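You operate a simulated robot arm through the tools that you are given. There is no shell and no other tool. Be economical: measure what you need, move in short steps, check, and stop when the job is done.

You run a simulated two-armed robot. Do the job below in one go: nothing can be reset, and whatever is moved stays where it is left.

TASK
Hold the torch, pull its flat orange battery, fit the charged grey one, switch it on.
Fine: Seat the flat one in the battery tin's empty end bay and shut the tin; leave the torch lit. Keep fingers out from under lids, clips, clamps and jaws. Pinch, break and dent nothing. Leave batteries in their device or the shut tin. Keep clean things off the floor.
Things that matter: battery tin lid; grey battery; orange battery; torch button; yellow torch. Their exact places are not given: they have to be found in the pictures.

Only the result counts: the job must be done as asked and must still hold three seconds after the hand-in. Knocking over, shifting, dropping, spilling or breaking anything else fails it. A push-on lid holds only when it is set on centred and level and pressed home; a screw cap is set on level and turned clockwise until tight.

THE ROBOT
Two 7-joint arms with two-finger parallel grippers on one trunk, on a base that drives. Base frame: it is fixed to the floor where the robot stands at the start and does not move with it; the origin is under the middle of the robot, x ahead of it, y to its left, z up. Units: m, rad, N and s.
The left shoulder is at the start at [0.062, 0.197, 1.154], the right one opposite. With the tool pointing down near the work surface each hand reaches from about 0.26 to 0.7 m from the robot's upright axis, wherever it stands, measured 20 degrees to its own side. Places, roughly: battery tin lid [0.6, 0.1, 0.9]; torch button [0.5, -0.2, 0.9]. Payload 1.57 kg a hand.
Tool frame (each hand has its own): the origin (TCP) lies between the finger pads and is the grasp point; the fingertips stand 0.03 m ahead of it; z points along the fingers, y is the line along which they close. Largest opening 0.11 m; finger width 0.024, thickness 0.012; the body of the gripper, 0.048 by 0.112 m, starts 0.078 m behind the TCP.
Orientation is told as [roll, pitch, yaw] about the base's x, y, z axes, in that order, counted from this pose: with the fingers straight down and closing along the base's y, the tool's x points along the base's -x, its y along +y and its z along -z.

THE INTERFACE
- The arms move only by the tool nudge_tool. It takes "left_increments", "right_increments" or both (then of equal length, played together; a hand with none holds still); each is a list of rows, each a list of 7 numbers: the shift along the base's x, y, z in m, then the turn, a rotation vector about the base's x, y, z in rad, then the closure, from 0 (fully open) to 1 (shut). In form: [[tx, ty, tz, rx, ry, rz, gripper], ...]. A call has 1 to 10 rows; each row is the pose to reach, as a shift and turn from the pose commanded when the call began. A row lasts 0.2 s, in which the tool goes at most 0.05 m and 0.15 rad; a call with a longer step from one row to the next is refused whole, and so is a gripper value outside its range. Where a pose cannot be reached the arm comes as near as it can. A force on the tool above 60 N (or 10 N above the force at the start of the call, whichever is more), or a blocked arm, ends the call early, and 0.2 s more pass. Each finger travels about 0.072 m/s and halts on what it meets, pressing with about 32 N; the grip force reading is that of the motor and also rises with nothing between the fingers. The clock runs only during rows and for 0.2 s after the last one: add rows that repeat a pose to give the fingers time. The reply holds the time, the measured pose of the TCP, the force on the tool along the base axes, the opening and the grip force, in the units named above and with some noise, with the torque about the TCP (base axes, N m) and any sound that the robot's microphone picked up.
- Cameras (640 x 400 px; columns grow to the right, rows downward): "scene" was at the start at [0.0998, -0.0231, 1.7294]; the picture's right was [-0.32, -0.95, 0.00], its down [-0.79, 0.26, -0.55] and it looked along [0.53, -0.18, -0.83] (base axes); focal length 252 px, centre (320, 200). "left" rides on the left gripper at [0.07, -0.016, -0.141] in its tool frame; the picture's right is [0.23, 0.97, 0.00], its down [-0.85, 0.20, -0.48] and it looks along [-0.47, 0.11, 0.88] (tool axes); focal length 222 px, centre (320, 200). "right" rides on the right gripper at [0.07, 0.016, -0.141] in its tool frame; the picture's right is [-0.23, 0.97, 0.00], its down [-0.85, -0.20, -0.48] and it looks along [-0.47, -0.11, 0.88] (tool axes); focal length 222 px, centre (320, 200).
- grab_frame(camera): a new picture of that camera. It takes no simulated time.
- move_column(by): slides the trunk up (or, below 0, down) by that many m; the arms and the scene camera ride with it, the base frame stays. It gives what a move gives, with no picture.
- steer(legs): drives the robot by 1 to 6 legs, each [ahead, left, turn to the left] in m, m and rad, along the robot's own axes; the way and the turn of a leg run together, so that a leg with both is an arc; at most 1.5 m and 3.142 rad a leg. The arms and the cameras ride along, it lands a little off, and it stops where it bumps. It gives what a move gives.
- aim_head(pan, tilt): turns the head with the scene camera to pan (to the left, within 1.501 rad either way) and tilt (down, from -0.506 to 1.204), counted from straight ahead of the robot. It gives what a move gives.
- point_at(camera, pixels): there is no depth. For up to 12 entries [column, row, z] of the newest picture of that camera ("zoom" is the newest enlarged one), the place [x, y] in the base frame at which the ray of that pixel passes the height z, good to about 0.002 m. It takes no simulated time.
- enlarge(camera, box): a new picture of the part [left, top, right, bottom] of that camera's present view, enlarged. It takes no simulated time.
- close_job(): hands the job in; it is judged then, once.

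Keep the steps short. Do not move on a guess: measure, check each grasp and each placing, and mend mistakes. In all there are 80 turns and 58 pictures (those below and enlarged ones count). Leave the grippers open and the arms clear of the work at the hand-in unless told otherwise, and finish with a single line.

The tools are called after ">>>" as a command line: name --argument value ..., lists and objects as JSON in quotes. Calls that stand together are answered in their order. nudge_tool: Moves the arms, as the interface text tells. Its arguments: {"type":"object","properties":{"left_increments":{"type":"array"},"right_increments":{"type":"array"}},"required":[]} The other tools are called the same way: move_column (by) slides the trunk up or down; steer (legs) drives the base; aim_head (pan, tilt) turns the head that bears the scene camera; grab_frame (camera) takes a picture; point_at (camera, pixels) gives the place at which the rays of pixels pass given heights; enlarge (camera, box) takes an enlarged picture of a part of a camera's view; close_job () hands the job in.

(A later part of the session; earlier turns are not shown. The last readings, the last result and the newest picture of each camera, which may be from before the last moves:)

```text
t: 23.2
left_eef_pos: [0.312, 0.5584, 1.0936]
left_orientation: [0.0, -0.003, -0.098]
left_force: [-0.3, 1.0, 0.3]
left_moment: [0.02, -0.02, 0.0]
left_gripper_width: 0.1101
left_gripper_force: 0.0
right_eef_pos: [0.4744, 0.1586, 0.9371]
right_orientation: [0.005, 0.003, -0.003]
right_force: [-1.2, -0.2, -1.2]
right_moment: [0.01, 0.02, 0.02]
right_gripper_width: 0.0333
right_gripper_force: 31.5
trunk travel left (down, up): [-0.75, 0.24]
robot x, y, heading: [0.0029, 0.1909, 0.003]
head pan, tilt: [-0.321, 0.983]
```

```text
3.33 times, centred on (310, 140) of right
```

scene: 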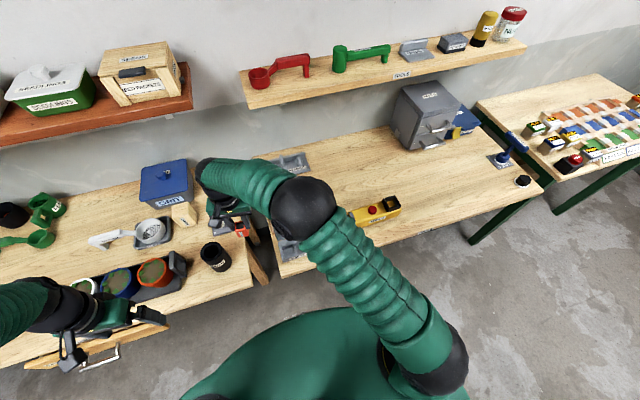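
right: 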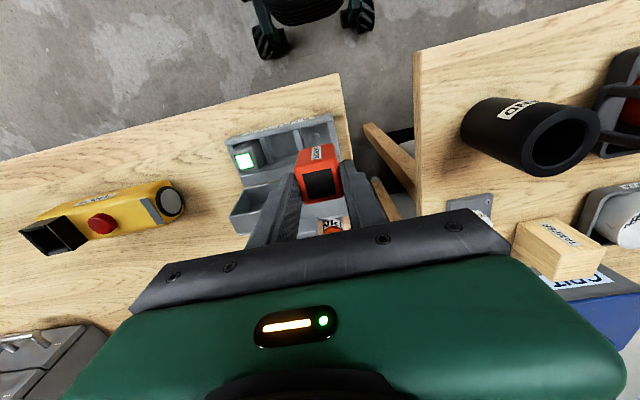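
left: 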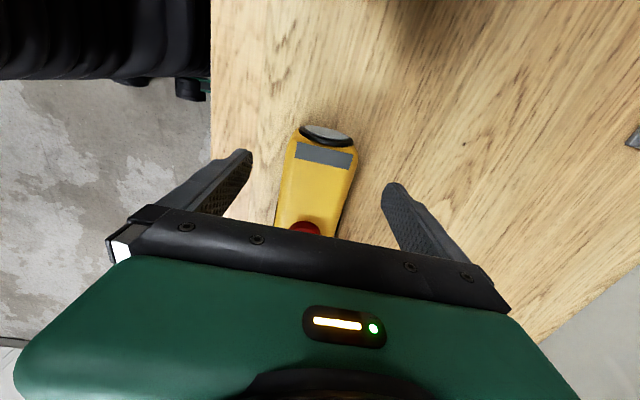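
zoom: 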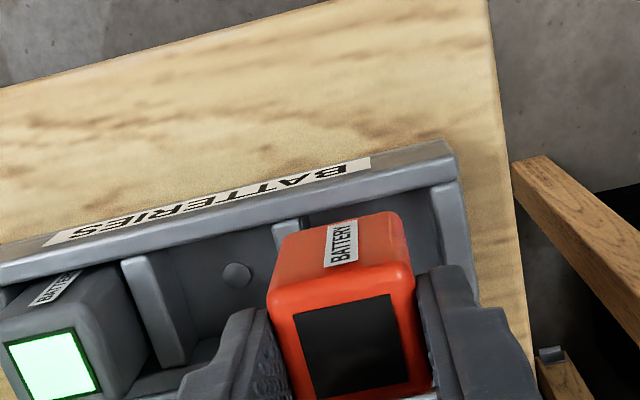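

Readings wander by a few millimetres after the drive, so I'll check alignment visually: battery bottom edge against the bay walls.

>>> enlarge --camera "scene" --box '[270, 225, 310, 265]'

```text
10.00 times, centred on (290, 245) of scene
```

zoom: 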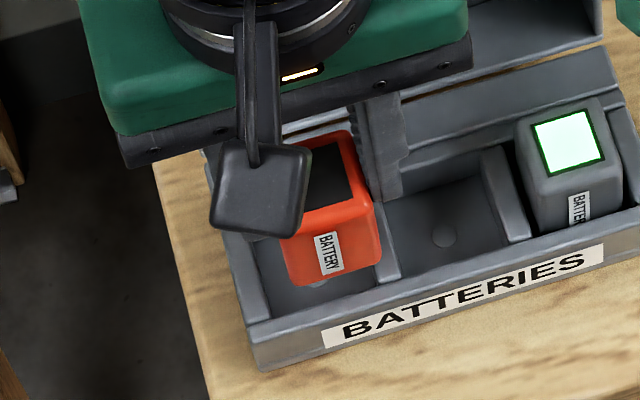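

>>> point_at --camera "zoom" --pixels '[[290, 288, 0.87], [382, 262, 0.87], [290, 288, 0.88], [382, 262, 0.88], [266, 318, 0.855], [383, 282, 0.855], [358, 185, 0.924], [568, 142, 0.88], [604, 222, 0.86], [534, 240, 0.86], [534, 170, 0.878], [352, 148, 0.924]]'

```text
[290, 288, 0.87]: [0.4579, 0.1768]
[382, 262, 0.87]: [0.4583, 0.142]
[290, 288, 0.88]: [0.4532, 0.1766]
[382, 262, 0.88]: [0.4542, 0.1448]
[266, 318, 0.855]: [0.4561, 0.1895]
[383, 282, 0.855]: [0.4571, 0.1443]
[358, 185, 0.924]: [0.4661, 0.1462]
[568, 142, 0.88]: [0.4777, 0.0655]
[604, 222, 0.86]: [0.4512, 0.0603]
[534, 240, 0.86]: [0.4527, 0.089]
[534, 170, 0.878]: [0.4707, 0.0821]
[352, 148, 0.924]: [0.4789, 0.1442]
```

The battery centre is about 5 mm short in y and 3 mm short in x. I'll correct that and lower in small steps.

>>> nudge_tool --right_increments '[[0.003, 0.0055, 0, 0, 0, 0, 0.9], [0.003, 0.0055, -0.01, 0, 0, 0, 0.9], [0.003, 0.0055, -0.018, 0, 0, 0, 0.9], [0.003, 0.0055, -0.026, 0, 0, 0, 0.9], [0.003, 0.0055, -0.026, 0, 0, 0, 0.9]]'

>>> enlarge --camera "scene" --box '[270, 225, 310, 265]'

```text
t: 24.4
left_eef_pos: [0.3124, 0.5601, 1.0936]
left_orientation: [0.001, -0.002, -0.097]
left_force: [0.6, -0.2, -0.4]
left_moment: [0.02, 0.01, -0.02]
left_gripper_width: 0.1101
left_gripper_force: 0.0
right_eef_pos: [0.4774, 0.168, 0.9099]
right_orientation: [0.002, 0.002, 0.001]
right_force: [0.4, -0.3, -0.3]
right_moment: [0.01, 0.02, -0.02]
right_gripper_width: 0.0333
right_gripper_force: 32.2
trunk travel left (down, up): [-0.75, 0.24]
robot x, y, heading: [-0.0013, 0.1948, 0.003]
head pan, tilt: [-0.321, 0.983]
```

```text
10.00 times, centred on (290, 245) of scene
```

zoom: 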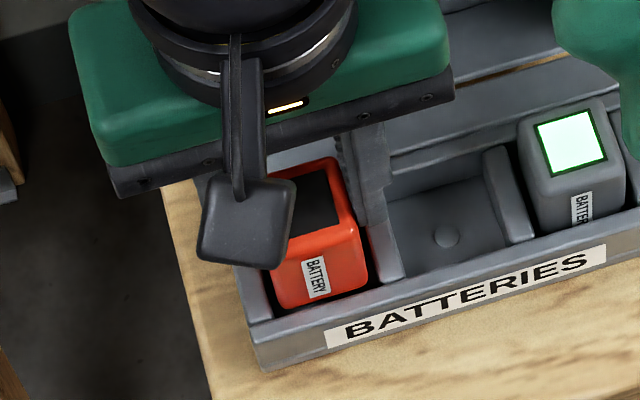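

It's entering the bay centred, with no contact force. I'll lower it the rest of the way in small steps.

>>> nudge_tool --right_increments '[[0, 0, -0.005, 0, 0, 0, 0.9], [0, 0, -0.01, 0, 0, 0, 0.9], [0, 0, -0.014, 0, 0, 0, 0.9], [0, 0, -0.017, 0, 0, 0, 0.9], [0, 0, -0.017, 0, 0, 0, 0.9]]'

>>> enlarge --camera "scene" --box '[270, 225, 310, 265]'

```text
t: 25.6
left_eef_pos: [0.3118, 0.5596, 1.0927]
left_orientation: [0.0, -0.002, -0.099]
left_force: [0.3, -0.8, 0.0]
left_moment: [0.01, 0.01, 0.01]
left_gripper_width: 0.1099
left_gripper_force: 0.1
right_eef_pos: [0.4785, 0.1658, 0.8935]
right_orientation: [0.004, 0.003, 0.001]
right_force: [-0.1, 0.3, -0.3]
right_moment: [-0.02, 0.09, -0.01]
right_gripper_width: 0.0332
right_gripper_force: 31.8
trunk travel left (down, up): [-0.75, 0.24]
robot x, y, heading: [-0.0036, 0.1935, -0.0]
head pan, tilt: [-0.321, 0.983]
```

```text
10.00 times, centred on (290, 245) of scene
```

zoom: 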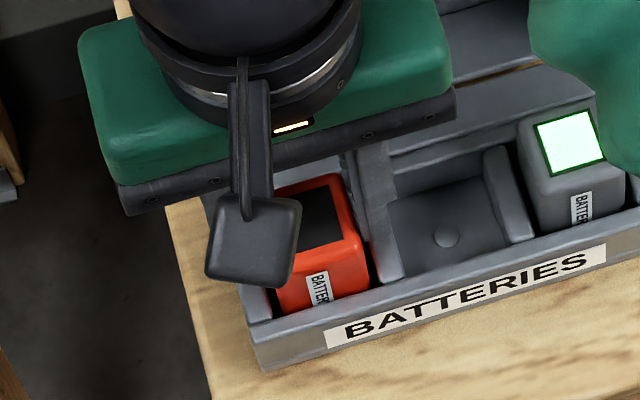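

No contact yet, and the orange still stands a little higher than the grey. I'll continue in 3 mm steps.

>>> nudge_tool --right_increments '[[0, 0, -0.003, 0, 0, 0, 0.9], [0, 0, -0.006, 0, 0, 0, 0.9], [0, 0, -0.009, 0, 0, 0, 0.9], [0, 0, -0.011, 0, 0, 0, 0.9], [0, 0, -0.011, 0, 0, 0, 0.9]]'

```text
t: 26.9
left_eef_pos: [0.3113, 0.5599, 1.0939]
left_orientation: [0.002, -0.002, -0.098]
left_force: [-0.1, 0.1, 0.9]
left_moment: [0.0, 0.02, -0.01]
left_gripper_width: 0.1101
left_gripper_force: 0.1
right_eef_pos: [0.4793, 0.1661, 0.8834]
right_orientation: [0.003, -0.002, -0.001]
right_force: [0.8, -2.7, 21.1]
right_moment: [-0.16, -0.14, -0.03]
right_gripper_width: 0.0335
right_gripper_force: 32.2
trunk travel left (down, up): [-0.75, 0.24]
robot x, y, heading: [0.002, 0.1963, 0.003]
head pan, tilt: [-0.321, 0.983]
```

There's 21 N upward, so either the battery is seated or the fingertips are on the rim. I'll look.

>>> enlarge --camera "scene" --box '[270, 225, 310, 265]'

>>> enlarge --camera "right" --box '[220, 80, 400, 200]'

```text
10.00 times, centred on (290, 245) of scene
```

zoom: 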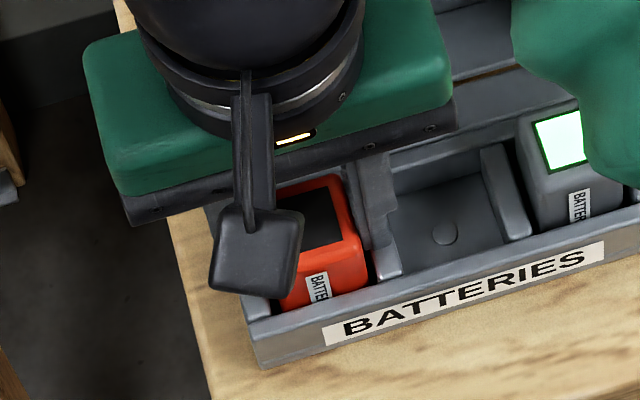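

```text
3.33 times, centred on (310, 140) of right
```

zoom: 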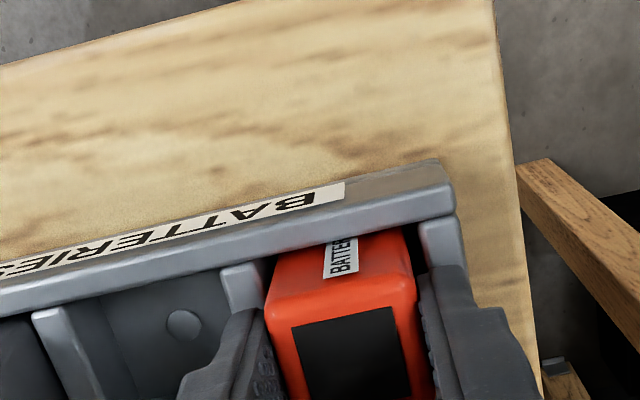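

The label exposure now matches the grey one. The fingertips are probably resting on the dividers, so I'll ease up 3 mm, open, and rise to check the seat.

>>> nudge_tool --right_increments '[[0, 0, 0.003, 0, 0, 0, 0.9], [0, 0, 0.003, 0, 0, 0, 0.6], [0, 0, 0.003, 0, 0, 0, 0.5], [0, 0, 0.003, 0, 0, 0, 0.5], [0, 0, 0.05, 0, 0, 0, 0.5], [0, 0, 0.09, 0, 0, 0, 0.5], [0, -0.01, 0.11, 0, 0, 0, 0.5], [0, -0.05, 0.11, 0, 0, 0, 0.5], [0, -0.08, 0.11, 0, 0, 0, 0.5], [0, -0.1, 0.1, 0, 0, 0, 0.5]]'

>>> enlarge --camera "scene" --box '[265, 220, 315, 265]'

>>> enlarge --camera "right" --box '[250, 60, 430, 200]'

```text
t: 29.1
left_eef_pos: [0.3132, 0.5577, 1.0947]
left_orientation: [0.0, 0.001, -0.098]
left_force: [-0.2, 0.5, 0.2]
left_moment: [0.02, -0.02, 0.01]
left_gripper_width: 0.11
left_gripper_force: 0.0
right_eef_pos: [0.4794, 0.0654, 0.9826]
right_orientation: [0.005, 0.003, 0.0]
right_force: [0.2, 0.5, 0.1]
right_moment: [0.0, -0.01, 0.01]
right_gripper_width: 0.055
right_gripper_force: 0.1
trunk travel left (down, up): [-0.75, 0.24]
robot x, y, heading: [-0.0007, 0.1977, -0.003]
head pan, tilt: [-0.321, 0.983]
```

```text
8.89 times, centred on (290, 242) of scene
```

zoom: 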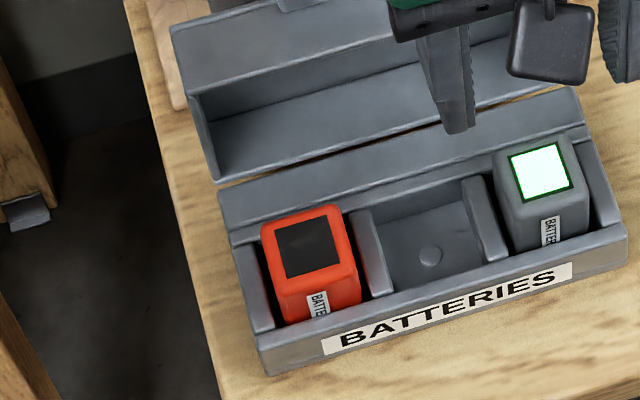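

```text
2.86 times, centred on (340, 130) of right
```

zoom: 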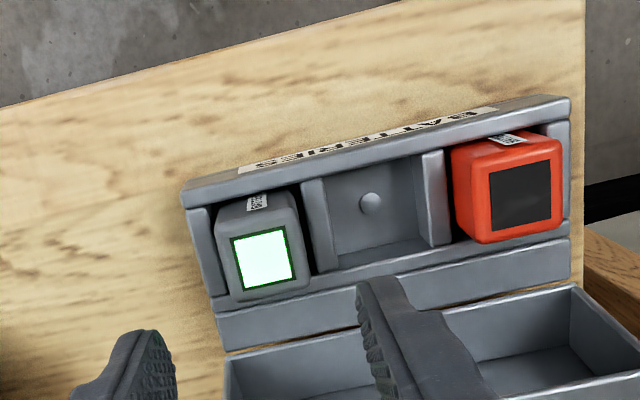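

The orange battery is seated level with the grey. The right hand is now directly over the grey at (0.479, 0.066), so I'll lower to TCP z≈0.888 and grip it.

>>> nudge_tool --right_increments '[[-0.001, 0.001, -0.04, 0, 0, 0, 0.5], [-0.001, 0.001, -0.08, 0, 0, 0, 0.5], [-0.001, 0.001, -0.094, 0, 0, 0, 0.5], [-0.001, 0.001, -0.094, 0, 0, 0, 0.7], [-0.001, 0.001, -0.094, 0, 0, 0, 0.9], [-0.001, 0.001, -0.094, 0, 0, 0, 0.9], [-0.001, 0.001, -0.094, 0, 0, 0, 0.9]]'

>>> enlarge --camera "right" --box '[230, 80, 410, 220]'

```text
t: 30.6
left_eef_pos: [0.3126, 0.5592, 1.094]
left_orientation: [0.001, -0.002, -0.097]
left_force: [-0.2, 0.2, 1.1]
left_moment: [0.01, 0.04, 0.02]
left_gripper_width: 0.1103
left_gripper_force: 0.1
right_eef_pos: [0.4782, 0.067, 0.8895]
right_orientation: [0.004, 0.002, -0.003]
right_force: [-0.7, -1.1, -1.5]
right_moment: [-0.06, 0.05, 0.03]
right_gripper_width: 0.0334
right_gripper_force: 31.6
trunk travel left (down, up): [-0.75, 0.24]
robot x, y, heading: [-0.0012, 0.198, 0.004]
head pan, tilt: [-0.321, 0.983]
```

```text
2.86 times, centred on (320, 150) of right
```

zoom: 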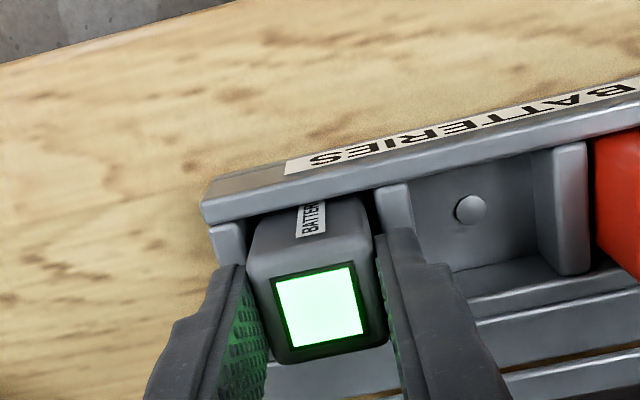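

The grey is gripped (0.033, 32 N). I'll lift it straight up, then strafe the base back 0.195 m right.

>>> nudge_tool --right_increments '[[0, 0, 0.01, 0, 0, 0, 0.9], [0, 0, 0.03, 0, 0, 0, 0.9], [0, 0, 0.07, 0, 0, 0, 0.9], [0, 0, 0.11, 0, 0, 0, 0.9], [0, 0, 0.15, 0, 0, 0, 0.9], [0, 0, 0.16, 0, 0, 0, 0.9]]'

>>> steer --legs '[[0, -0.195, 0]]'

>>> grab_frame --camera "scene"

```text
t: 32.0
left_eef_pos: [0.3117, 0.5598, 1.0936]
left_orientation: [0.0, -0.003, -0.097]
left_force: [-0.2, -0.1, 0.0]
left_moment: [0.04, 0.0, -0.01]
left_gripper_width: 0.1098
left_gripper_force: 0.0
right_eef_pos: [0.4784, 0.0653, 1.0503]
right_orientation: [0.004, 0.0, -0.001]
right_force: [0.5, 0.8, -0.4]
right_moment: [-0.01, 0.0, 0.02]
right_gripper_width: 0.0331
right_gripper_force: 32.0
trunk travel left (down, up): [-0.75, 0.24]
robot x, y, heading: [-0.0, 0.1949, 0.001]
head pan, tilt: [-0.321, 0.983]
```

```text
t: 33.6
left_eef_pos: [0.3129, 0.3678, 1.0921]
left_orientation: [-0.004, -0.001, -0.1]
left_force: [0.6, -0.2, 0.8]
left_moment: [0.0, 0.0, 0.0]
left_gripper_width: 0.1101
left_gripper_force: 0.0
right_eef_pos: [0.4791, -0.1259, 1.0512]
right_orientation: [0.0, 0.001, -0.001]
right_force: [-0.1, 0.5, -1.3]
right_moment: [0.02, 0.01, -0.02]
right_gripper_width: 0.0333
right_gripper_force: 31.7
trunk travel left (down, up): [-0.75, 0.24]
robot x, y, heading: [0.0037, 0.0012, -0.005]
head pan, tilt: [-0.321, 0.983]
```

```text
14 pictures are left
```

scene: 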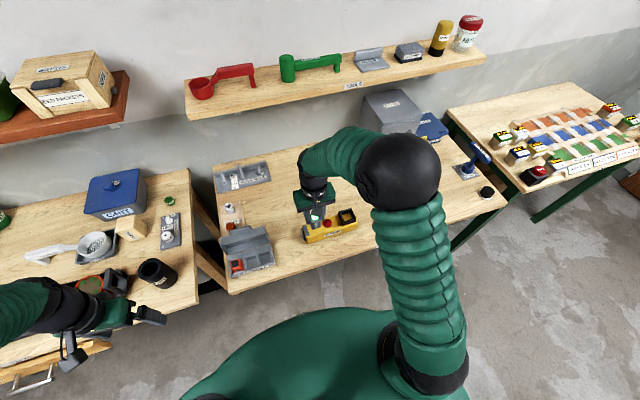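

I'll move the right hand over the well at (0.525, -0.2705), then bring the left hand back over the torch grip spot by the reverse of the earlier path.

>>> nudge_tool --right_increments '[[0.01, -0.036, 0, 0, 0, 0, 0.9], [0.02, -0.072, 0, 0, 0, 0, 0.9], [0.035, -0.108, 0, 0, 0, 0, 0.9], [0.046, -0.1445, 0, 0, 0, 0, 0.9], [0.046, -0.1445, 0, 0, 0, 0, 0.9]]'

>>> nudge_tool --left_increments '[[0.02, -0.03, 0, 0, 0, -0.13, 0], [0.04, -0.07, 0, 0, 0, -0.26, 0], [0.06, -0.11, 0, 0, 0, -0.39, 0], [0.08, -0.15, 0, 0, 0, -0.52, 0], [0.1, -0.19, 0, 0, 0, -0.65, 0], [0.12, -0.23, 0, 0, 0, -0.78, 0], [0.14, -0.27, 0, 0, 0, -0.91, 0], [0.15, -0.315, 0, 0, 0, -1.04, 0], [0.16, -0.36, 0, 0, 0, -1.17, 0], [0.17, -0.38, 0, 0, 0, -1.3, 0]]'

```text
t: 34.8
left_eef_pos: [0.3123, 0.3597, 1.0952]
left_orientation: [0.006, -0.002, -0.097]
left_force: [0.1, -1.0, 0.3]
left_moment: [0.0, -0.01, 0.01]
left_gripper_width: 0.1098
left_gripper_force: 0.1
right_eef_pos: [0.5238, -0.2822, 1.0488]
right_orientation: [0.009, 0.001, -0.001]
right_force: [-0.3, 0.3, -0.8]
right_moment: [0.03, 0.03, 0.03]
right_gripper_width: 0.0334
right_gripper_force: 31.7
trunk travel left (down, up): [-0.75, 0.24]
robot x, y, heading: [0.0026, 0.0009, -0.0]
head pan, tilt: [-0.321, 0.983]
```

```text
t: 37.0
left_eef_pos: [0.4842, -0.0196, 1.0924]
left_orientation: [0.001, -0.003, -1.402]
left_force: [-0.8, 0.1, -0.6]
left_moment: [0.0, 0.02, -0.05]
left_gripper_width: 0.11
left_gripper_force: 0.2
right_eef_pos: [0.5236, -0.2793, 1.0492]
right_orientation: [0.007, 0.002, -0.002]
right_force: [-0.9, 0.3, -1.5]
right_moment: [0.01, -0.01, -0.01]
right_gripper_width: 0.0333
right_gripper_force: 31.9
trunk travel left (down, up): [-0.75, 0.24]
robot x, y, heading: [0.0029, -0.0027, 0.004]
head pan, tilt: [-0.321, 0.983]
```

Both need small corrections. I'll bring the left over the torch, then lower it to 0.863, and shift the right by +9 mm in y.

>>> nudge_tool --left_increments '[[0.01, -0.03, 0, 0, 0, -0.06, 0], [0.02, -0.06, 0, 0, 0, -0.12, 0], [0.038, -0.095, 0, 0, 0, -0.168, 0], [0.038, -0.095, -0.04, 0, 0, -0.168, 0], [0.038, -0.095, -0.08, 0, 0, -0.168, 0], [0.038, -0.095, -0.12, 0, 0, -0.168, 0], [0.038, -0.095, -0.15, 0, 0, -0.168, 0], [0.038, -0.095, -0.15, 0, 0, -0.168, 0]]' --right_increments '[[0.001, 0.009, 0, -0.007, 0, 0, 0.9], [0.001, 0.009, 0, -0.007, 0, 0, 0.9], [0.001, 0.009, 0, -0.007, 0, 0, 0.9], [0.001, 0.009, 0, -0.007, 0, 0, 0.9], [0.001, 0.009, 0, -0.007, 0, 0, 0.9], [0.001, 0.009, 0, -0.007, 0, 0, 0.9], [0.001, 0.009, 0, -0.007, 0, 0, 0.9], [0.001, 0.009, 0, -0.007, 0, 0, 0.9]]'

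>>> enlarge --camera "scene" --box '[280, 170, 400, 250]'

```text
t: 38.8
left_eef_pos: [0.5189, -0.1158, 0.9442]
left_orientation: [0.002, -0.001, -1.567]
left_force: [0.4, 0.3, 0.4]
left_moment: [0.0, 0.01, -0.02]
left_gripper_width: 0.1101
left_gripper_force: 0.1
right_eef_pos: [0.5238, -0.2698, 1.0509]
right_orientation: [0.0, 0.001, -0.003]
right_force: [0.2, -0.1, -1.0]
right_moment: [0.03, 0.0, 0.0]
right_gripper_width: 0.0334
right_gripper_force: 31.7
trunk travel left (down, up): [-0.75, 0.24]
robot x, y, heading: [-0.0018, 0.001, -0.005]
head pan, tilt: [-0.321, 0.983]
```

```text
5.00 times, centred on (340, 210) of scene
```

zoom: 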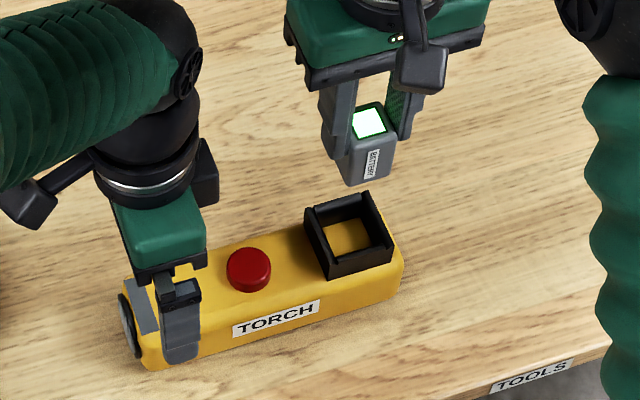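

The left hand straddles the torch. I'll lower it and grip, and measure the well rim corners from this view.

>>> point_at --camera "zoom" --pixels '[[331, 279, 0.905], [394, 250, 0.905], [306, 207, 0.905], [370, 192, 0.905], [350, 238, 0.88], [370, 121, 1.038], [349, 183, 0.985], [392, 172, 0.985]]'

>>> nudge_tool --left_increments '[[0.003, 0, -0.03, 0, 0, 0, 0], [0.003, 0, -0.06, 0, 0, 0, 0], [0.003, 0, -0.081, 0, 0, 0, 0], [0.003, 0, -0.081, 0, 0, 0, 0.2], [0.003, 0, -0.081, 0, 0, 0, 0.4], [0.003, 0, -0.081, 0, 0, 0, 0.6], [0.003, 0, -0.081, 0, 0, 0, 0.8], [0.003, 0, -0.081, 0, 0, 0, 0.8]]'

```text
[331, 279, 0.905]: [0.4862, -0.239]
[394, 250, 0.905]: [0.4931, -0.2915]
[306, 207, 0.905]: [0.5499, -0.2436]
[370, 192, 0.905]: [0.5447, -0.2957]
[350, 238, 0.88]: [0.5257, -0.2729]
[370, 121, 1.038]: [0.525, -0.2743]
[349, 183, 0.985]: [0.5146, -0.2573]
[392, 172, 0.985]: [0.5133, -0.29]
```

```text
t: 40.6
left_eef_pos: [0.5224, -0.1136, 0.8612]
left_orientation: [-0.001, -0.001, -1.567]
left_force: [0.2, 0.3, -0.5]
left_moment: [-0.11, -0.09, -0.07]
left_gripper_width: 0.066
left_gripper_force: 31.7
right_eef_pos: [0.5255, -0.2687, 1.0491]
right_orientation: [0.001, 0.002, -0.002]
right_force: [-0.6, -1.2, -0.3]
right_moment: [0.02, 0.01, 0.01]
right_gripper_width: 0.0328
right_gripper_force: 31.6
trunk travel left (down, up): [-0.75, 0.24]
robot x, y, heading: [-0.0005, 0.0004, 0.001]
head pan, tilt: [-0.321, 0.983]
```

The torch is held. I'll lower the grey battery to just above the rim (TCP 0.985) and check alignment.

>>> nudge_tool --right_increments '[[0, -0.002, -0.03, 0, 0, 0, 0.9], [0, -0.002, -0.055, 0, 0, 0, 0.9], [0, -0.002, -0.066, 0, 0, 0, 0.9], [0, -0.002, -0.066, 0, 0, 0, 0.9]]'

>>> enlarge --camera "scene" --box '[325, 185, 375, 235]'

```text
t: 41.6
left_eef_pos: [0.5224, -0.1127, 0.8623]
left_orientation: [0.002, -0.003, -1.569]
left_force: [-1.4, 1.0, -0.2]
left_moment: [-0.01, 0.0, -0.23]
left_gripper_width: 0.0655
left_gripper_force: 31.5
right_eef_pos: [0.5245, -0.2715, 0.9819]
right_orientation: [0.001, 0.002, -0.002]
right_force: [0.3, 0.1, -0.9]
right_moment: [0.02, -0.02, -0.01]
right_gripper_width: 0.0332
right_gripper_force: 31.8
trunk travel left (down, up): [-0.75, 0.24]
robot x, y, heading: [-0.0037, -0.0005, -0.001]
head pan, tilt: [-0.321, 0.983]
```

```text
8.00 times, centred on (350, 210) of scene
```

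zoom: 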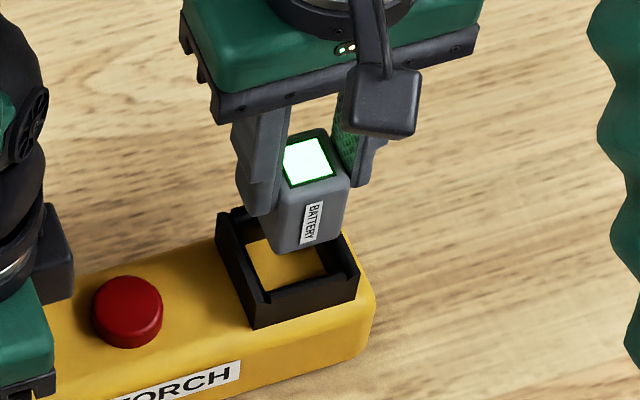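

The alignment matches where the orange was pulled, and needs about +1.5 mm in y. I'll lower it into the well gradually while watching force.

>>> nudge_tool --right_increments '[[0, 0.0015, -0.006, 0, 0, 0, 0.9], [0, 0.0015, -0.012, 0, 0, 0, 0.9], [0, 0.0015, -0.018, 0, 0, 0, 0.9], [0, 0.0015, -0.023, 0, 0, 0, 0.9], [0, 0.0015, -0.028, 0, 0, 0, 0.9], [0, 0.0015, -0.028, 0, 0, 0, 0.9]]'

```text
t: 43.0
left_eef_pos: [0.5232, -0.1131, 0.8627]
left_orientation: [0.002, -0.002, -1.566]
left_force: [1.8, 0.5, 0.3]
left_moment: [0.28, 0.21, 0.2]
left_gripper_width: 0.0658
left_gripper_force: 31.8
right_eef_pos: [0.5252, -0.2689, 0.9552]
right_orientation: [0.001, 0.002, -0.001]
right_force: [-1.9, 0.5, 0.4]
right_moment: [0.01, 0.11, 0.04]
right_gripper_width: 0.0332
right_gripper_force: 32.3
trunk travel left (down, up): [-0.75, 0.24]
robot x, y, heading: [-0.0028, 0.0, -0.001]
head pan, tilt: [-0.321, 0.983]
```

No blocking. I'll go down the last centimetre in 3 mm steps until it seats.

>>> nudge_tool --right_increments '[[0, 0, -0.003, 0, 0, 0, 0.9], [0, 0, -0.006, 0, 0, 0, 0.9], [0, 0, -0.009, 0, 0, 0, 0.9], [0, 0, -0.009, 0, 0, 0, 0.9]]'

>>> enlarge --camera "scene" --box '[325, 185, 375, 235]'

```text
t: 44.0
left_eef_pos: [0.5239, -0.113, 0.8625]
left_orientation: [0.001, -0.001, -1.566]
left_force: [2.4, 1.4, 0.5]
left_moment: [0.24, 0.19, 0.38]
left_gripper_width: 0.0658
left_gripper_force: 32.2
right_eef_pos: [0.5251, -0.2691, 0.9465]
right_orientation: [0.001, 0.001, -0.003]
right_force: [-2.3, -0.8, -0.3]
right_moment: [-0.03, 0.11, 0.01]
right_gripper_width: 0.033
right_gripper_force: 31.8
trunk travel left (down, up): [-0.75, 0.24]
robot x, y, heading: [0.0016, -0.0019, 0.003]
head pan, tilt: [-0.321, 0.983]
```

```text
8.00 times, centred on (350, 210) of scene
```

zoom: 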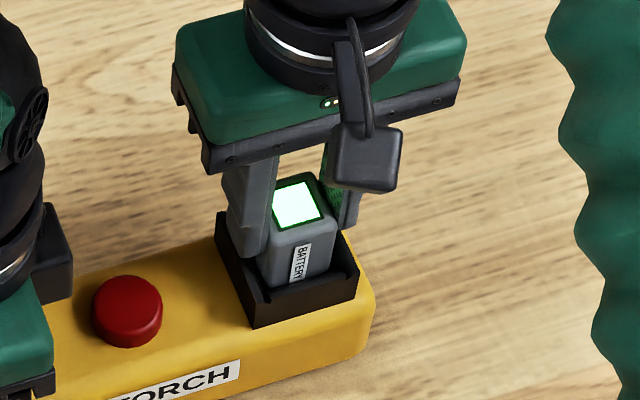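

The label is still fully visible and there's no reaction force, so it isn't seated yet. I'll keep lowering in 2 mm steps.

>>> nudge_tool --right_increments '[[0, 0, -0.002, 0, 0, 0, 0.9], [0, 0, -0.004, 0, 0, 0, 0.9], [0, 0, -0.006, 0, 0, 0, 0.9], [0, 0, -0.006, 0, 0, 0, 0.9]]'

```text
t: 45.0
left_eef_pos: [0.5217, -0.1131, 0.8627]
left_orientation: [0.004, 0.0, -1.566]
left_force: [4.9, 0.3, -0.3]
left_moment: [0.3, 0.39, 0.67]
left_gripper_width: 0.0657
left_gripper_force: 32.3
right_eef_pos: [0.5247, -0.2687, 0.9405]
right_orientation: [0.0, 0.002, -0.002]
right_force: [-6.6, -0.3, 0.6]
right_moment: [-0.01, 0.24, 0.1]
right_gripper_width: 0.0332
right_gripper_force: 31.7
trunk travel left (down, up): [-0.75, 0.24]
robot x, y, heading: [-0.0002, 0.0046, -0.002]
head pan, tilt: [-0.321, 0.983]
```

A sideways force of -6.6 N in x is building, so the battery rubs on the far wall. I'll shift 2.5 mm toward -x and go down a bit more.

>>> nudge_tool --right_increments '[[-0.0025, 0, 0, 0, 0, 0, 0.9], [-0.0025, 0, -0.002, 0, 0, 0, 0.9], [-0.0025, 0, -0.004, 0, 0, 0, 0.9], [-0.0025, 0, -0.004, 0, 0, 0, 0.9]]'

>>> enlarge --camera "right" --box '[230, 100, 410, 230]'

```text
t: 46.0
left_eef_pos: [0.5221, -0.1132, 0.8638]
left_orientation: [0.003, -0.003, -1.568]
left_force: [5.3, -0.1, -2.9]
left_moment: [-0.12, 0.23, 0.7]
left_gripper_width: 0.0662
left_gripper_force: 32.4
right_eef_pos: [0.5229, -0.2689, 0.9386]
right_orientation: [-0.003, -0.003, -0.003]
right_force: [-2.1, -2.3, 22.2]
right_moment: [0.09, -0.01, 0.22]
right_gripper_width: 0.0332
right_gripper_force: 32.2
trunk travel left (down, up): [-0.75, 0.24]
robot x, y, heading: [0.001, -0.0013, -0.002]
head pan, tilt: [-0.321, 0.983]
heard: snap
```

```text
3.08 times, centred on (320, 165) of right
```

zoom: 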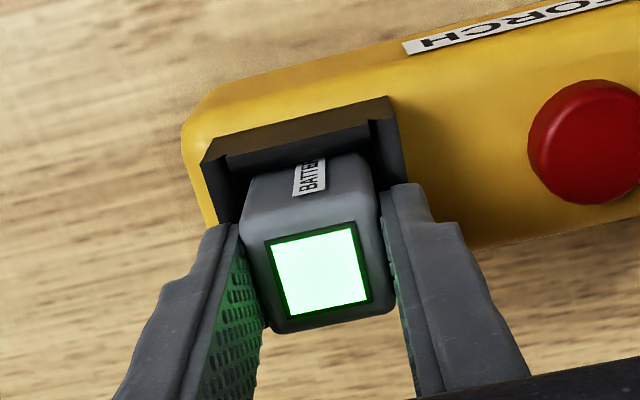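

A snap and 22 N up: the grey is seated. I'll open the right hand and rise, then look.

>>> nudge_tool --right_increments '[[0, 0, 0.001, 0, 0, 0, 0.7], [0, 0, 0.001, 0, 0, 0, 0.45], [0, 0, 0.001, 0, 0, 0, 0.45], [0, 0, 0.03, 0, 0, 0, 0.45], [0, 0, 0.07, 0, 0, 0, 0.45], [0, 0, 0.11, 0, 0, 0, 0.9], [0, 0, 0.11, 0, 0, 0, 1.0], [0, 0, 0.11, 0, 0, 0, 1.0], [0, 0, 0.11, 0, 0, 0, 1.0]]'

>>> nudge_tool --left_increments '[[0, 0, 0, 0, 0, 0, 0.4], [0, 0, 0, 0, 0, 0, 0.0], [0, 0, 0, 0, 0, 0, 0], [0, 0, 0.04, 0, 0, 0, 0], [0, 0, 0.09, 0, 0, 0, 0], [0, 0, 0.14, 0, 0, 0, 0], [0, 0, 0.19, 0, 0, 0, 0], [-0.02, 0.04, 0.21, 0, 0, 0.1, 0], [-0.04, 0.08, 0.22, 0, 0, 0.2, 0], [-0.06, 0.12, 0.23, 0, 0, 0.3, 0]]'

>>> enlarge --camera "scene" --box '[280, 180, 380, 250]'

```text
t: 48.0
left_eef_pos: [0.5225, -0.1129, 0.8632]
left_orientation: [0.0, -0.002, -1.568]
left_force: [-1.2, 1.6, 0.5]
left_moment: [-0.31, 0.26, -0.28]
left_gripper_width: 0.0658
left_gripper_force: 31.9
right_eef_pos: [0.5216, -0.2704, 1.0475]
right_orientation: [0.001, -0.001, -0.001]
right_force: [0.6, -0.3, -0.5]
right_moment: [-0.03, 0.0, 0.0]
right_gripper_width: 0.0
right_gripper_force: 21.4
trunk travel left (down, up): [-0.75, 0.24]
robot x, y, heading: [-0.0011, 0.001, -0.003]
head pan, tilt: [-0.321, 0.983]
heard: snap
```

```text
t: 50.2
left_eef_pos: [0.4613, 0.0093, 1.091]
left_orientation: [0.004, -0.004, -1.266]
left_force: [0.1, 0.2, -0.6]
left_moment: [-0.02, 0.02, -0.02]
left_gripper_width: 0.1099
left_gripper_force: 0.1
right_eef_pos: [0.5213, -0.2697, 1.048]
right_orientation: [-0.002, 0.002, -0.002]
right_force: [-0.6, 0.0, 0.3]
right_moment: [-0.02, -0.03, -0.02]
right_gripper_width: 0.0
right_gripper_force: 21.4
trunk travel left (down, up): [-0.75, 0.24]
robot x, y, heading: [0.0016, -0.0002, -0.002]
head pan, tilt: [-0.321, 0.983]
```

```text
5.71 times, centred on (330, 215) of scene
```

zoom: 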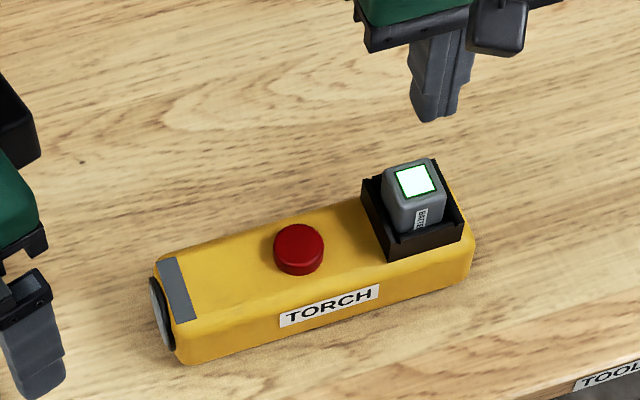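

There was a second snap on release, which may mean the 1 mm lift unlatched it. I'll press the battery's top down with the closed right fingers to make sure it's home.

>>> nudge_tool --right_increments '[[0.002, 0.001, -0.04, 0, 0, 0, 1], [0.002, 0.001, -0.075, 0, 0, 0, 1], [0.002, 0.001, -0.085, 0, 0, 0, 1], [0.002, 0.001, -0.09, 0, 0, 0, 1], [0.002, 0.001, -0.094, 0, 0, 0, 1], [0.002, 0.001, -0.097, 0, 0, 0, 1], [0.002, 0.001, -0.1, 0, 0, 0, 1]]'

```text
t: 51.7
left_eef_pos: [0.4578, 0.0105, 1.0924]
left_orientation: [0.006, -0.007, -1.267]
left_force: [-0.2, -0.8, -0.8]
left_moment: [0.02, 0.0, -0.02]
left_gripper_width: 0.1104
left_gripper_force: 0.0
right_eef_pos: [0.5251, -0.2683, 0.9594]
right_orientation: [-0.008, -0.015, -0.005]
right_force: [-14.9, 0.6, 44.1]
right_moment: [0.0, 0.94, 0.08]
right_gripper_width: 0.0
right_gripper_force: 21.0
trunk travel left (down, up): [-0.75, 0.24]
robot x, y, heading: [0.0006, -0.0, 0.004]
head pan, tilt: [-0.321, 0.983]
stopped in row 7 (right hand): the force on the tool passed its limit at 62 N (the readings are from after the stop); the commanded pose is now the measured one
```

It took 62 N with no movement or snap, with the top at z≈0.93, the same as the orange originally. So it was already home. I'll back off upward and measure the button.

>>> nudge_tool --right_increments '[[0, 0, 0.02, 0.008, 0.015, 0.005, 1], [0, 0, 0.06, 0.008, 0.015, 0.005, 1], [0, 0.04, 0.06, 0.008, 0.015, 0.005, 1], [-0.001, 0.08, 0.06, 0.008, 0.015, 0.005, 1], [-0.001, 0.08, 0.06, 0.008, 0.015, 0.005, 1]]'

>>> point_at --camera "zoom" --pixels '[[299, 243, 0.888], [299, 243, 0.9], [417, 181, 0.93], [350, 230, 0.87]]'

```text
t: 52.9
left_eef_pos: [0.4623, 0.0084, 1.092]
left_orientation: [0.001, -0.001, -1.268]
left_force: [-0.2, -1.5, -0.4]
left_moment: [0.04, 0.0, -0.02]
left_gripper_width: 0.1103
left_gripper_force: 0.1
right_eef_pos: [0.527, -0.1868, 1.0138]
right_orientation: [0.006, 0.006, 0.001]
right_force: [-0.3, 0.8, -0.4]
right_moment: [-0.03, -0.02, -0.04]
right_gripper_width: 0.0
right_gripper_force: 21.5
trunk travel left (down, up): [-0.75, 0.24]
robot x, y, heading: [-0.0008, -0.0026, -0.001]
head pan, tilt: [-0.321, 0.983]
```

```text
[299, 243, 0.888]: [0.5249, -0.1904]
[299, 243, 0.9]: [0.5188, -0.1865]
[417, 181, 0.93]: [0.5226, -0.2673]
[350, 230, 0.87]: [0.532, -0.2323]
```

The button is at about (0.523, -0.189). I'll come down over it and press in small steps, once.

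>>> nudge_tool --right_increments '[[-0.003, -0.002, -0.04, 0, 0, 0, 1], [-0.003, -0.002, -0.072, 0, 0, 0, 1], [-0.003, -0.002, -0.08, 0, 0, 0, 1], [-0.003, -0.002, -0.085, 0, 0, 0, 1], [-0.003, -0.002, -0.088, 0, 0, 0, 1], [-0.003, -0.002, -0.091, 0, 0, 0, 1]]'

```text
t: 54.3
left_eef_pos: [0.4616, 0.0081, 1.0911]
left_orientation: [0.001, 0.001, -1.267]
left_force: [-0.2, -0.4, 0.0]
left_moment: [0.02, 0.01, -0.02]
left_gripper_width: 0.11
left_gripper_force: 0.1
right_eef_pos: [0.5238, -0.1911, 0.9241]
right_orientation: [0.005, 0.004, 0.001]
right_force: [-0.2, 0.3, -0.1]
right_moment: [0.0, 0.01, 0.01]
right_gripper_width: 0.0
right_gripper_force: 21.4
trunk travel left (down, up): [-0.75, 0.24]
robot x, y, heading: [-0.0027, 0.0016, -0.004]
head pan, tilt: [-0.321, 0.983]
```

No contact yet with the tip at 0.894. I'll continue in 2 mm steps.

>>> nudge_tool --right_increments '[[0, 0, -0.002, 0, 0, 0, 1], [0, 0, -0.004, 0, 0, 0, 1], [0, 0, -0.006, 0, 0, 0, 1], [0, 0, -0.008, 0, 0, 0, 1], [0, 0, -0.01, 0, 0, 0, 1]]'

```text
t: 55.5
left_eef_pos: [0.4594, 0.0094, 1.0936]
left_orientation: [0.004, -0.004, -1.266]
left_force: [-0.2, -0.5, -0.6]
left_moment: [0.02, 0.02, 0.02]
left_gripper_width: 0.1099
left_gripper_force: 0.0
right_eef_pos: [0.5239, -0.1916, 0.9175]
right_orientation: [0.002, -0.003, 0.002]
right_force: [0.5, -0.9, 28.4]
right_moment: [-0.07, 0.03, 0.12]
right_gripper_width: 0.0001
right_gripper_force: 21.5
trunk travel left (down, up): [-0.75, 0.24]
robot x, y, heading: [0.0045, 0.0023, -0.003]
head pan, tilt: [-0.321, 0.983]
heard: click
```

A click with 28 N. I'll lift off straight up and move the hand aside, then look.

>>> nudge_tool --right_increments '[[0, 0, 0.03, 0, 0, 0, 1], [0, 0, 0.08, 0, 0, 0, 1], [0, -0.04, 0.11, 0, 0, 0, 1], [0, -0.09, 0.12, 0, 0, 0, 1], [0, -0.13, 0.12, 0, 0, 0, 1]]'

>>> enlarge --camera "scene" --box '[210, 180, 370, 280]'

```text
refused: row 4 steps farther than a row can; nothing moved
```

```text
4.00 times, centred on (290, 230) of scene
```

zoom: 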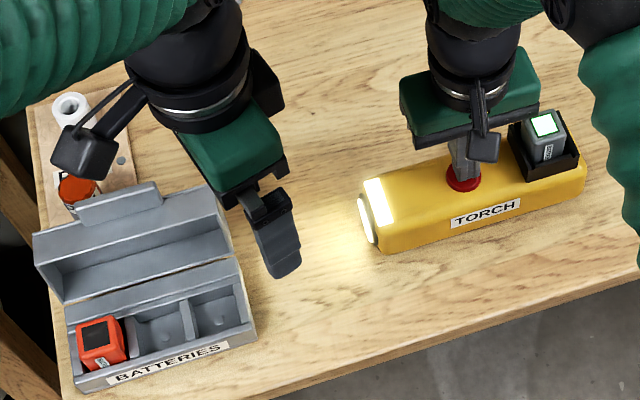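

The torch is lit. I'll lift and move the right hand away, and measure the lid and tab points in this view.

>>> nudge_tool --right_increments '[[0, 0, 0.03, 0, 0, 0, 1], [0, 0, 0.075, 0, 0, 0, 0.8], [-0.02, -0.03, 0.1, 0, 0, 0, 0.5], [-0.05, -0.06, 0.12, 0, 0, 0, 0.3], [-0.08, -0.09, 0.13, 0, 0, 0, 0.1], [-0.11, -0.12, 0.14, 0, 0, 0, 0]]'

>>> point_at --camera "zoom" --pixels '[[118, 195, 0.86], [118, 195, 0.9], [120, 215, 0.86], [120, 215, 0.9], [208, 183, 0.86], [208, 183, 0.9], [228, 256, 0.86], [228, 256, 0.88], [213, 214, 0.84], [213, 214, 0.87], [77, 188, 0.88], [70, 103, 0.87]]'

```text
t: 56.9
left_eef_pos: [0.4614, 0.007, 1.0917]
left_orientation: [0.004, 0.0, -1.267]
left_force: [-0.9, -0.6, -0.3]
left_moment: [0.04, 0.0, -0.01]
left_gripper_width: 0.11
left_gripper_force: 0.1
right_eef_pos: [0.4136, -0.313, 1.0511]
right_orientation: [0.007, 0.004, 0.003]
right_force: [0.5, 0.0, -1.0]
right_moment: [-0.01, 0.0, 0.01]
right_gripper_width: 0.11
right_gripper_force: 0.1
trunk travel left (down, up): [-0.75, 0.24]
robot x, y, heading: [-0.0025, -0.0013, 0.001]
head pan, tilt: [-0.321, 0.983]
```

```text
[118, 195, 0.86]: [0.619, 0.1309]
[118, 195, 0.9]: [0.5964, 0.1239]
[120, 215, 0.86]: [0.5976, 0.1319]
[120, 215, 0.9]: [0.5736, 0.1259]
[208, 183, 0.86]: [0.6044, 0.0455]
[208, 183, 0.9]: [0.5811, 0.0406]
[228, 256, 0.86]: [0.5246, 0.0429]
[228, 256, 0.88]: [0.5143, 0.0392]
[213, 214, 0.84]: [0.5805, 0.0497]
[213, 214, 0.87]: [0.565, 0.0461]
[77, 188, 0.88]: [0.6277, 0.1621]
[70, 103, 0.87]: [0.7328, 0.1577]
```

I need a side view of the open lid. I'll turn the right hand so its camera looks along +y at the tin, staying high and away from the torch.

>>> nudge_tool --right_increments '[[0.01, 0, 0.01, 0, 0, 0.15, 0], [0.02, 0, 0.02, 0, 0, 0.3, 0], [0.03, 0, 0.03, 0, 0, 0.45, 0], [0.04, 0, 0.04, 0, 0, 0.6, 0], [0.06, 0, 0.05, 0, 0, 0.75, 0], [0.08, 0, 0.05, 0, 0, 0.9, 0], [0.1, 0.02, 0.05, 0, 0, 1.05, 0], [0.12, 0.04, 0.05, 0, 0, 1.2, 0], [0.13, 0.05, 0.05, 0, 0, 1.35, 0], [0.13, 0.06, 0.05, 0, 0, 1.5, 0]]'

>>> nudge_tool --right_increments '[[0, 0, 0, 0.14, 0, 0, 0], [0, 0, -0.01, 0.28, 0, 0, 0], [0, 0, -0.02, 0.42, 0, 0, 0], [0, 0, -0.03, 0.56, 0, 0, 0], [0, 0, -0.04, 0.7, 0, 0, 0], [0, 0, -0.04, 0.8, 0, 0, 0]]'

>>> grab_frame --camera "right"

```text
t: 59.1
left_eef_pos: [0.462, 0.0074, 1.0912]
left_orientation: [0.002, -0.002, -1.268]
left_force: [0.3, -0.1, -0.4]
left_moment: [-0.02, 0.01, -0.04]
left_gripper_width: 0.1102
left_gripper_force: 0.0
right_eef_pos: [0.5435, -0.2519, 1.1032]
right_orientation: [0.003, 0.003, 1.503]
right_force: [-0.1, 1.1, -0.8]
right_moment: [-0.03, 0.03, 0.04]
right_gripper_width: 0.11
right_gripper_force: 0.0
trunk travel left (down, up): [-0.75, 0.24]
robot x, y, heading: [0.0009, -0.0027, -0.002]
head pan, tilt: [-0.321, 0.983]
```

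```text
t: 60.5
left_eef_pos: [0.463, 0.0069, 1.0915]
left_orientation: [0.003, -0.001, -1.268]
left_force: [0.0, 1.0, 1.0]
left_moment: [-0.01, -0.03, 0.0]
left_gripper_width: 0.11
left_gripper_force: 0.0
right_eef_pos: [0.5448, -0.2539, 1.0634]
right_orientation: [0.075, -0.799, 1.471]
right_force: [-0.4, -0.6, 0.1]
right_moment: [-0.01, 0.01, 0.02]
right_gripper_width: 0.11
right_gripper_force: 0.0
trunk travel left (down, up): [-0.75, 0.24]
robot x, y, heading: [-0.0011, 0.0049, 0.002]
head pan, tilt: [-0.321, 0.983]
```

```text
7 pictures are left
```

right: 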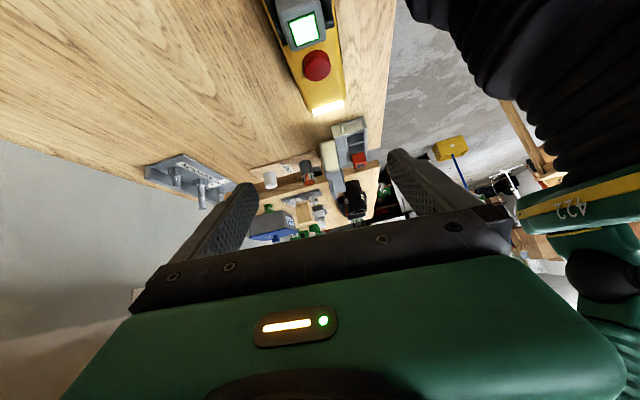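

The tin is seen end-on near (345,145). I'll enlarge that.

>>> enlarge --camera "right" --box '[290, 105, 390, 195]'

```text
4.44 times, centred on (340, 150) of right
```

zoom: 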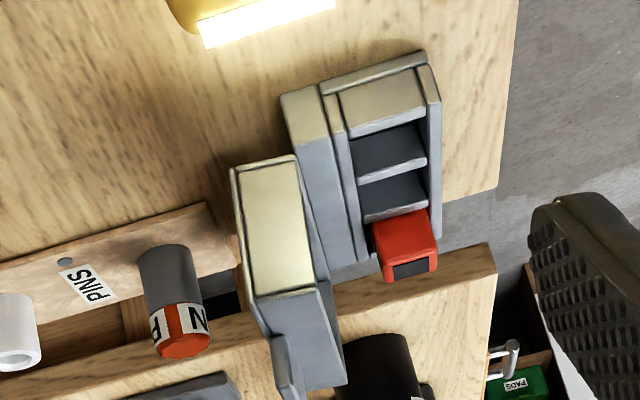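

The lid stands open, leaning slightly back: plate at x≈0.55–0.575, top ≈0.92, tab on its top. The PINS jar sits behind it at about (0.62, 0.16). I'll close the left fingers and position them high behind the lid at (0.628, 0.085), clear of the jar.

>>> nudge_tool --left_increments '[[0.02, 0, 0, 0, 0, 0.14, 0.3], [0.05, 0.01, 0, 0, 0, 0.28, 0.6], [0.08, 0.02, 0, 0, 0, 0.42, 1], [0.1, 0.03, 0, 0, 0, 0.56, 1], [0.12, 0.04, 0, 0, 0, 0.7, 1], [0.14, 0.05, 0, 0, 0, 0.84, 1], [0.15, 0.06, 0, 0, 0, 0.98, 1], [0.16, 0.07, 0, 0, 0, 1.12, 1], [0.165, 0.078, 0, 0, 0, 1.268, 1], [0.165, 0.078, 0, 0, 0, 1.268, 1]]'

>>> nudge_tool --left_increments '[[0, 0, -0.04, 0, 0, 0, 1], [0, 0, -0.08, 0, 0, 0, 1], [0, 0, -0.11, 0, 0, 0, 1], [0, 0, -0.11, 0, 0, 0, 1]]'

>>> enlarge --camera "scene" --box '[205, 185, 295, 285]'

```text
t: 62.7
left_eef_pos: [0.6277, 0.0859, 1.0905]
left_orientation: [0.003, -0.002, 0.003]
left_force: [-0.3, -0.5, -0.3]
left_moment: [-0.01, 0.0, -0.03]
left_gripper_width: 0.0001
left_gripper_force: 21.2
right_eef_pos: [0.5437, -0.2511, 1.0636]
right_orientation: [0.074, -0.794, 1.471]
right_force: [-0.9, 0.6, -0.4]
right_moment: [0.03, 0.01, -0.01]
right_gripper_width: 0.11
right_gripper_force: 0.1
trunk travel left (down, up): [-0.75, 0.24]
robot x, y, heading: [-0.0029, 0.0009, -0.003]
head pan, tilt: [-0.321, 0.983]
```

```text
t: 63.7
left_eef_pos: [0.6291, 0.0852, 0.9819]
left_orientation: [0.004, -0.004, 0.0]
left_force: [-0.1, -0.2, 0.1]
left_moment: [0.0, 0.03, -0.01]
left_gripper_width: 0.0001
left_gripper_force: 21.5
right_eef_pos: [0.5437, -0.2522, 1.0626]
right_orientation: [0.075, -0.794, 1.471]
right_force: [0.7, -0.4, -0.1]
right_moment: [-0.06, -0.01, 0.0]
right_gripper_width: 0.1097
right_gripper_force: 0.1
trunk travel left (down, up): [-0.75, 0.24]
robot x, y, heading: [0.0009, -0.0012, 0.001]
head pan, tilt: [-0.321, 0.983]
```

```text
4.00 times, centred on (250, 235) of scene
```

zoom: 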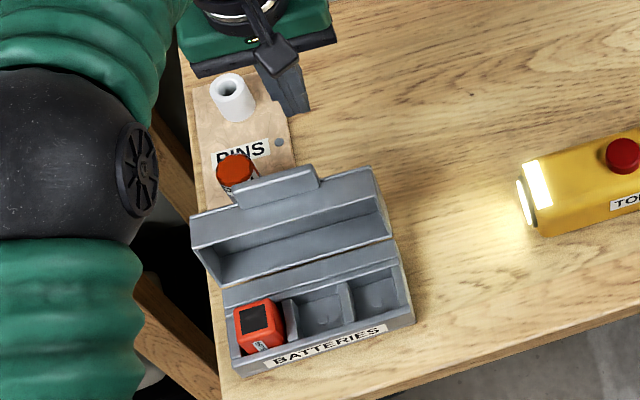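

The finger is clear of the jar and behind the lid. I'll lower to tip z≈0.907 and push the lid's back slowly toward -x.

>>> nudge_tool --left_increments '[[0, 0, -0.045, 0, 0, 0, 1], [-0.02, 0, -0.045, 0, 0, 0, 1], [-0.035, 0, -0.045, 0, 0, 0, 1], [-0.045, 0, -0.045, 0, 0, 0, 1], [-0.055, 0, -0.045, 0, 0, 0, 1], [-0.065, 0, -0.045, 0, 0, 0, 1], [-0.075, 0, -0.045, 0, 0, 0, 1]]'

```text
t: 65.3
left_eef_pos: [0.5511, 0.0861, 0.9357]
left_orientation: [0.004, 0.002, 0.0]
left_force: [0.8, 0.7, 5.7]
left_moment: [0.03, -0.03, 0.02]
left_gripper_width: 0.0
left_gripper_force: 21.7
right_eef_pos: [0.5438, -0.2522, 1.0629]
right_orientation: [0.074, -0.794, 1.471]
right_force: [0.1, 0.0, 0.5]
right_moment: [0.01, 0.03, 0.02]
right_gripper_width: 0.1098
right_gripper_force: 0.1
trunk travel left (down, up): [-0.75, 0.24]
robot x, y, heading: [-0.0021, -0.004, -0.004]
head pan, tilt: [-0.321, 0.983]
```

Light contact (5.7 N). I'll continue pushing toward -x, rising slightly with the lid.

>>> nudge_tool --left_increments '[[-0.01, 0, 0.003, 0, 0, 0, 1], [-0.02, 0, 0.006, 0, 0, 0, 1], [-0.03, 0, 0.008, 0, 0, 0, 1], [-0.03, 0, 0.008, 0, 0, 0, 1]]'

>>> enlarge --camera "scene" --box '[205, 185, 295, 285]'

```text
t: 66.3
left_eef_pos: [0.5233, 0.0849, 0.9438]
left_orientation: [0.002, -0.004, 0.001]
left_force: [0.1, -0.2, -0.5]
left_moment: [0.0, 0.03, 0.0]
left_gripper_width: 0.0
left_gripper_force: 21.1
right_eef_pos: [0.5445, -0.2517, 1.0633]
right_orientation: [0.075, -0.794, 1.472]
right_force: [1.1, 0.3, -0.8]
right_moment: [-0.04, -0.02, 0.01]
right_gripper_width: 0.11
right_gripper_force: 0.1
trunk travel left (down, up): [-0.75, 0.24]
robot x, y, heading: [-0.0045, 0.0007, 0.006]
head pan, tilt: [-0.321, 0.983]
```

```text
4.00 times, centred on (250, 235) of scene
```

zoom: 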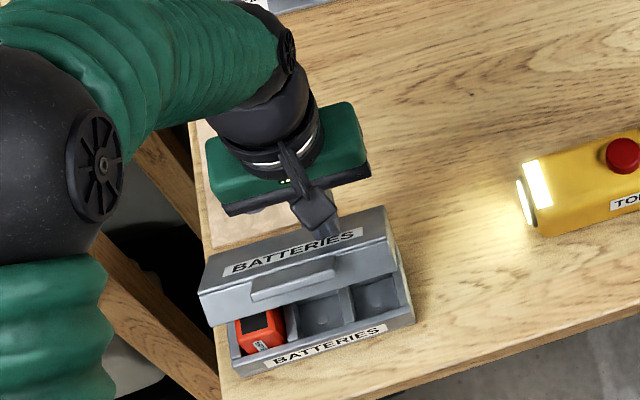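

The lid has swung past vertical and sits about half closed. I'll rise, move above it at (0.475, 0.115), and press down from on top.

>>> nudge_tool --left_increments '[[0, 0, 0.04, 0, 0, 0, 1], [-0.02, 0.015, 0.045, 0, 0, 0, 1], [-0.045, 0.03, 0.045, 0, 0, 0, 1], [-0.047, 0.03, 0.03, 0, 0, 0, 1], [-0.049, 0.03, 0.015, 0, 0, 0, 1], [-0.051, 0.03, 0.003, 0, 0, 0, 1], [-0.053, 0.03, -0.006, 0, 0, 0, 1], [-0.053, 0.03, -0.012, 0, 0, 0, 1]]'

```text
t: 68.1
left_eef_pos: [0.467, 0.1139, 0.9338]
left_orientation: [0.004, -0.005, 0.0]
left_force: [-1.1, -0.1, -0.2]
left_moment: [0.02, -0.02, 0.0]
left_gripper_width: 0.0002
left_gripper_force: 20.9
right_eef_pos: [0.5404, -0.2531, 1.0644]
right_orientation: [0.072, -0.795, 1.473]
right_force: [-0.3, -0.8, 0.3]
right_moment: [0.0, 0.03, 0.05]
right_gripper_width: 0.1099
right_gripper_force: 0.2
trunk travel left (down, up): [-0.75, 0.24]
robot x, y, heading: [0.0018, -0.0007, -0.002]
head pan, tilt: [-0.321, 0.983]
```

No resistance yet with the tip at 0.904. I'll keep lowering in small steps.

>>> nudge_tool --left_increments '[[0, 0, -0.004, 0, 0, 0, 1], [0, 0, -0.007, 0, 0, 0, 1], [0, 0, -0.01, 0, 0, 0, 1], [0, 0, -0.013, 0, 0, 0, 1], [0, 0, -0.016, 0, 0, 0, 1]]'

```text
t: 69.3
left_eef_pos: [0.4695, 0.1144, 0.9177]
left_orientation: [0.002, -0.006, 0.001]
left_force: [0.8, 1.7, 11.1]
left_moment: [0.04, 0.1, -0.02]
left_gripper_width: 0.0
left_gripper_force: 21.2
right_eef_pos: [0.5423, -0.2526, 1.0651]
right_orientation: [0.074, -0.794, 1.473]
right_force: [0.6, 0.0, 0.4]
right_moment: [-0.01, -0.02, 0.04]
right_gripper_width: 0.1102
right_gripper_force: 0.1
trunk travel left (down, up): [-0.75, 0.24]
robot x, y, heading: [-0.0014, -0.0008, -0.001]
head pan, tilt: [-0.321, 0.983]
```

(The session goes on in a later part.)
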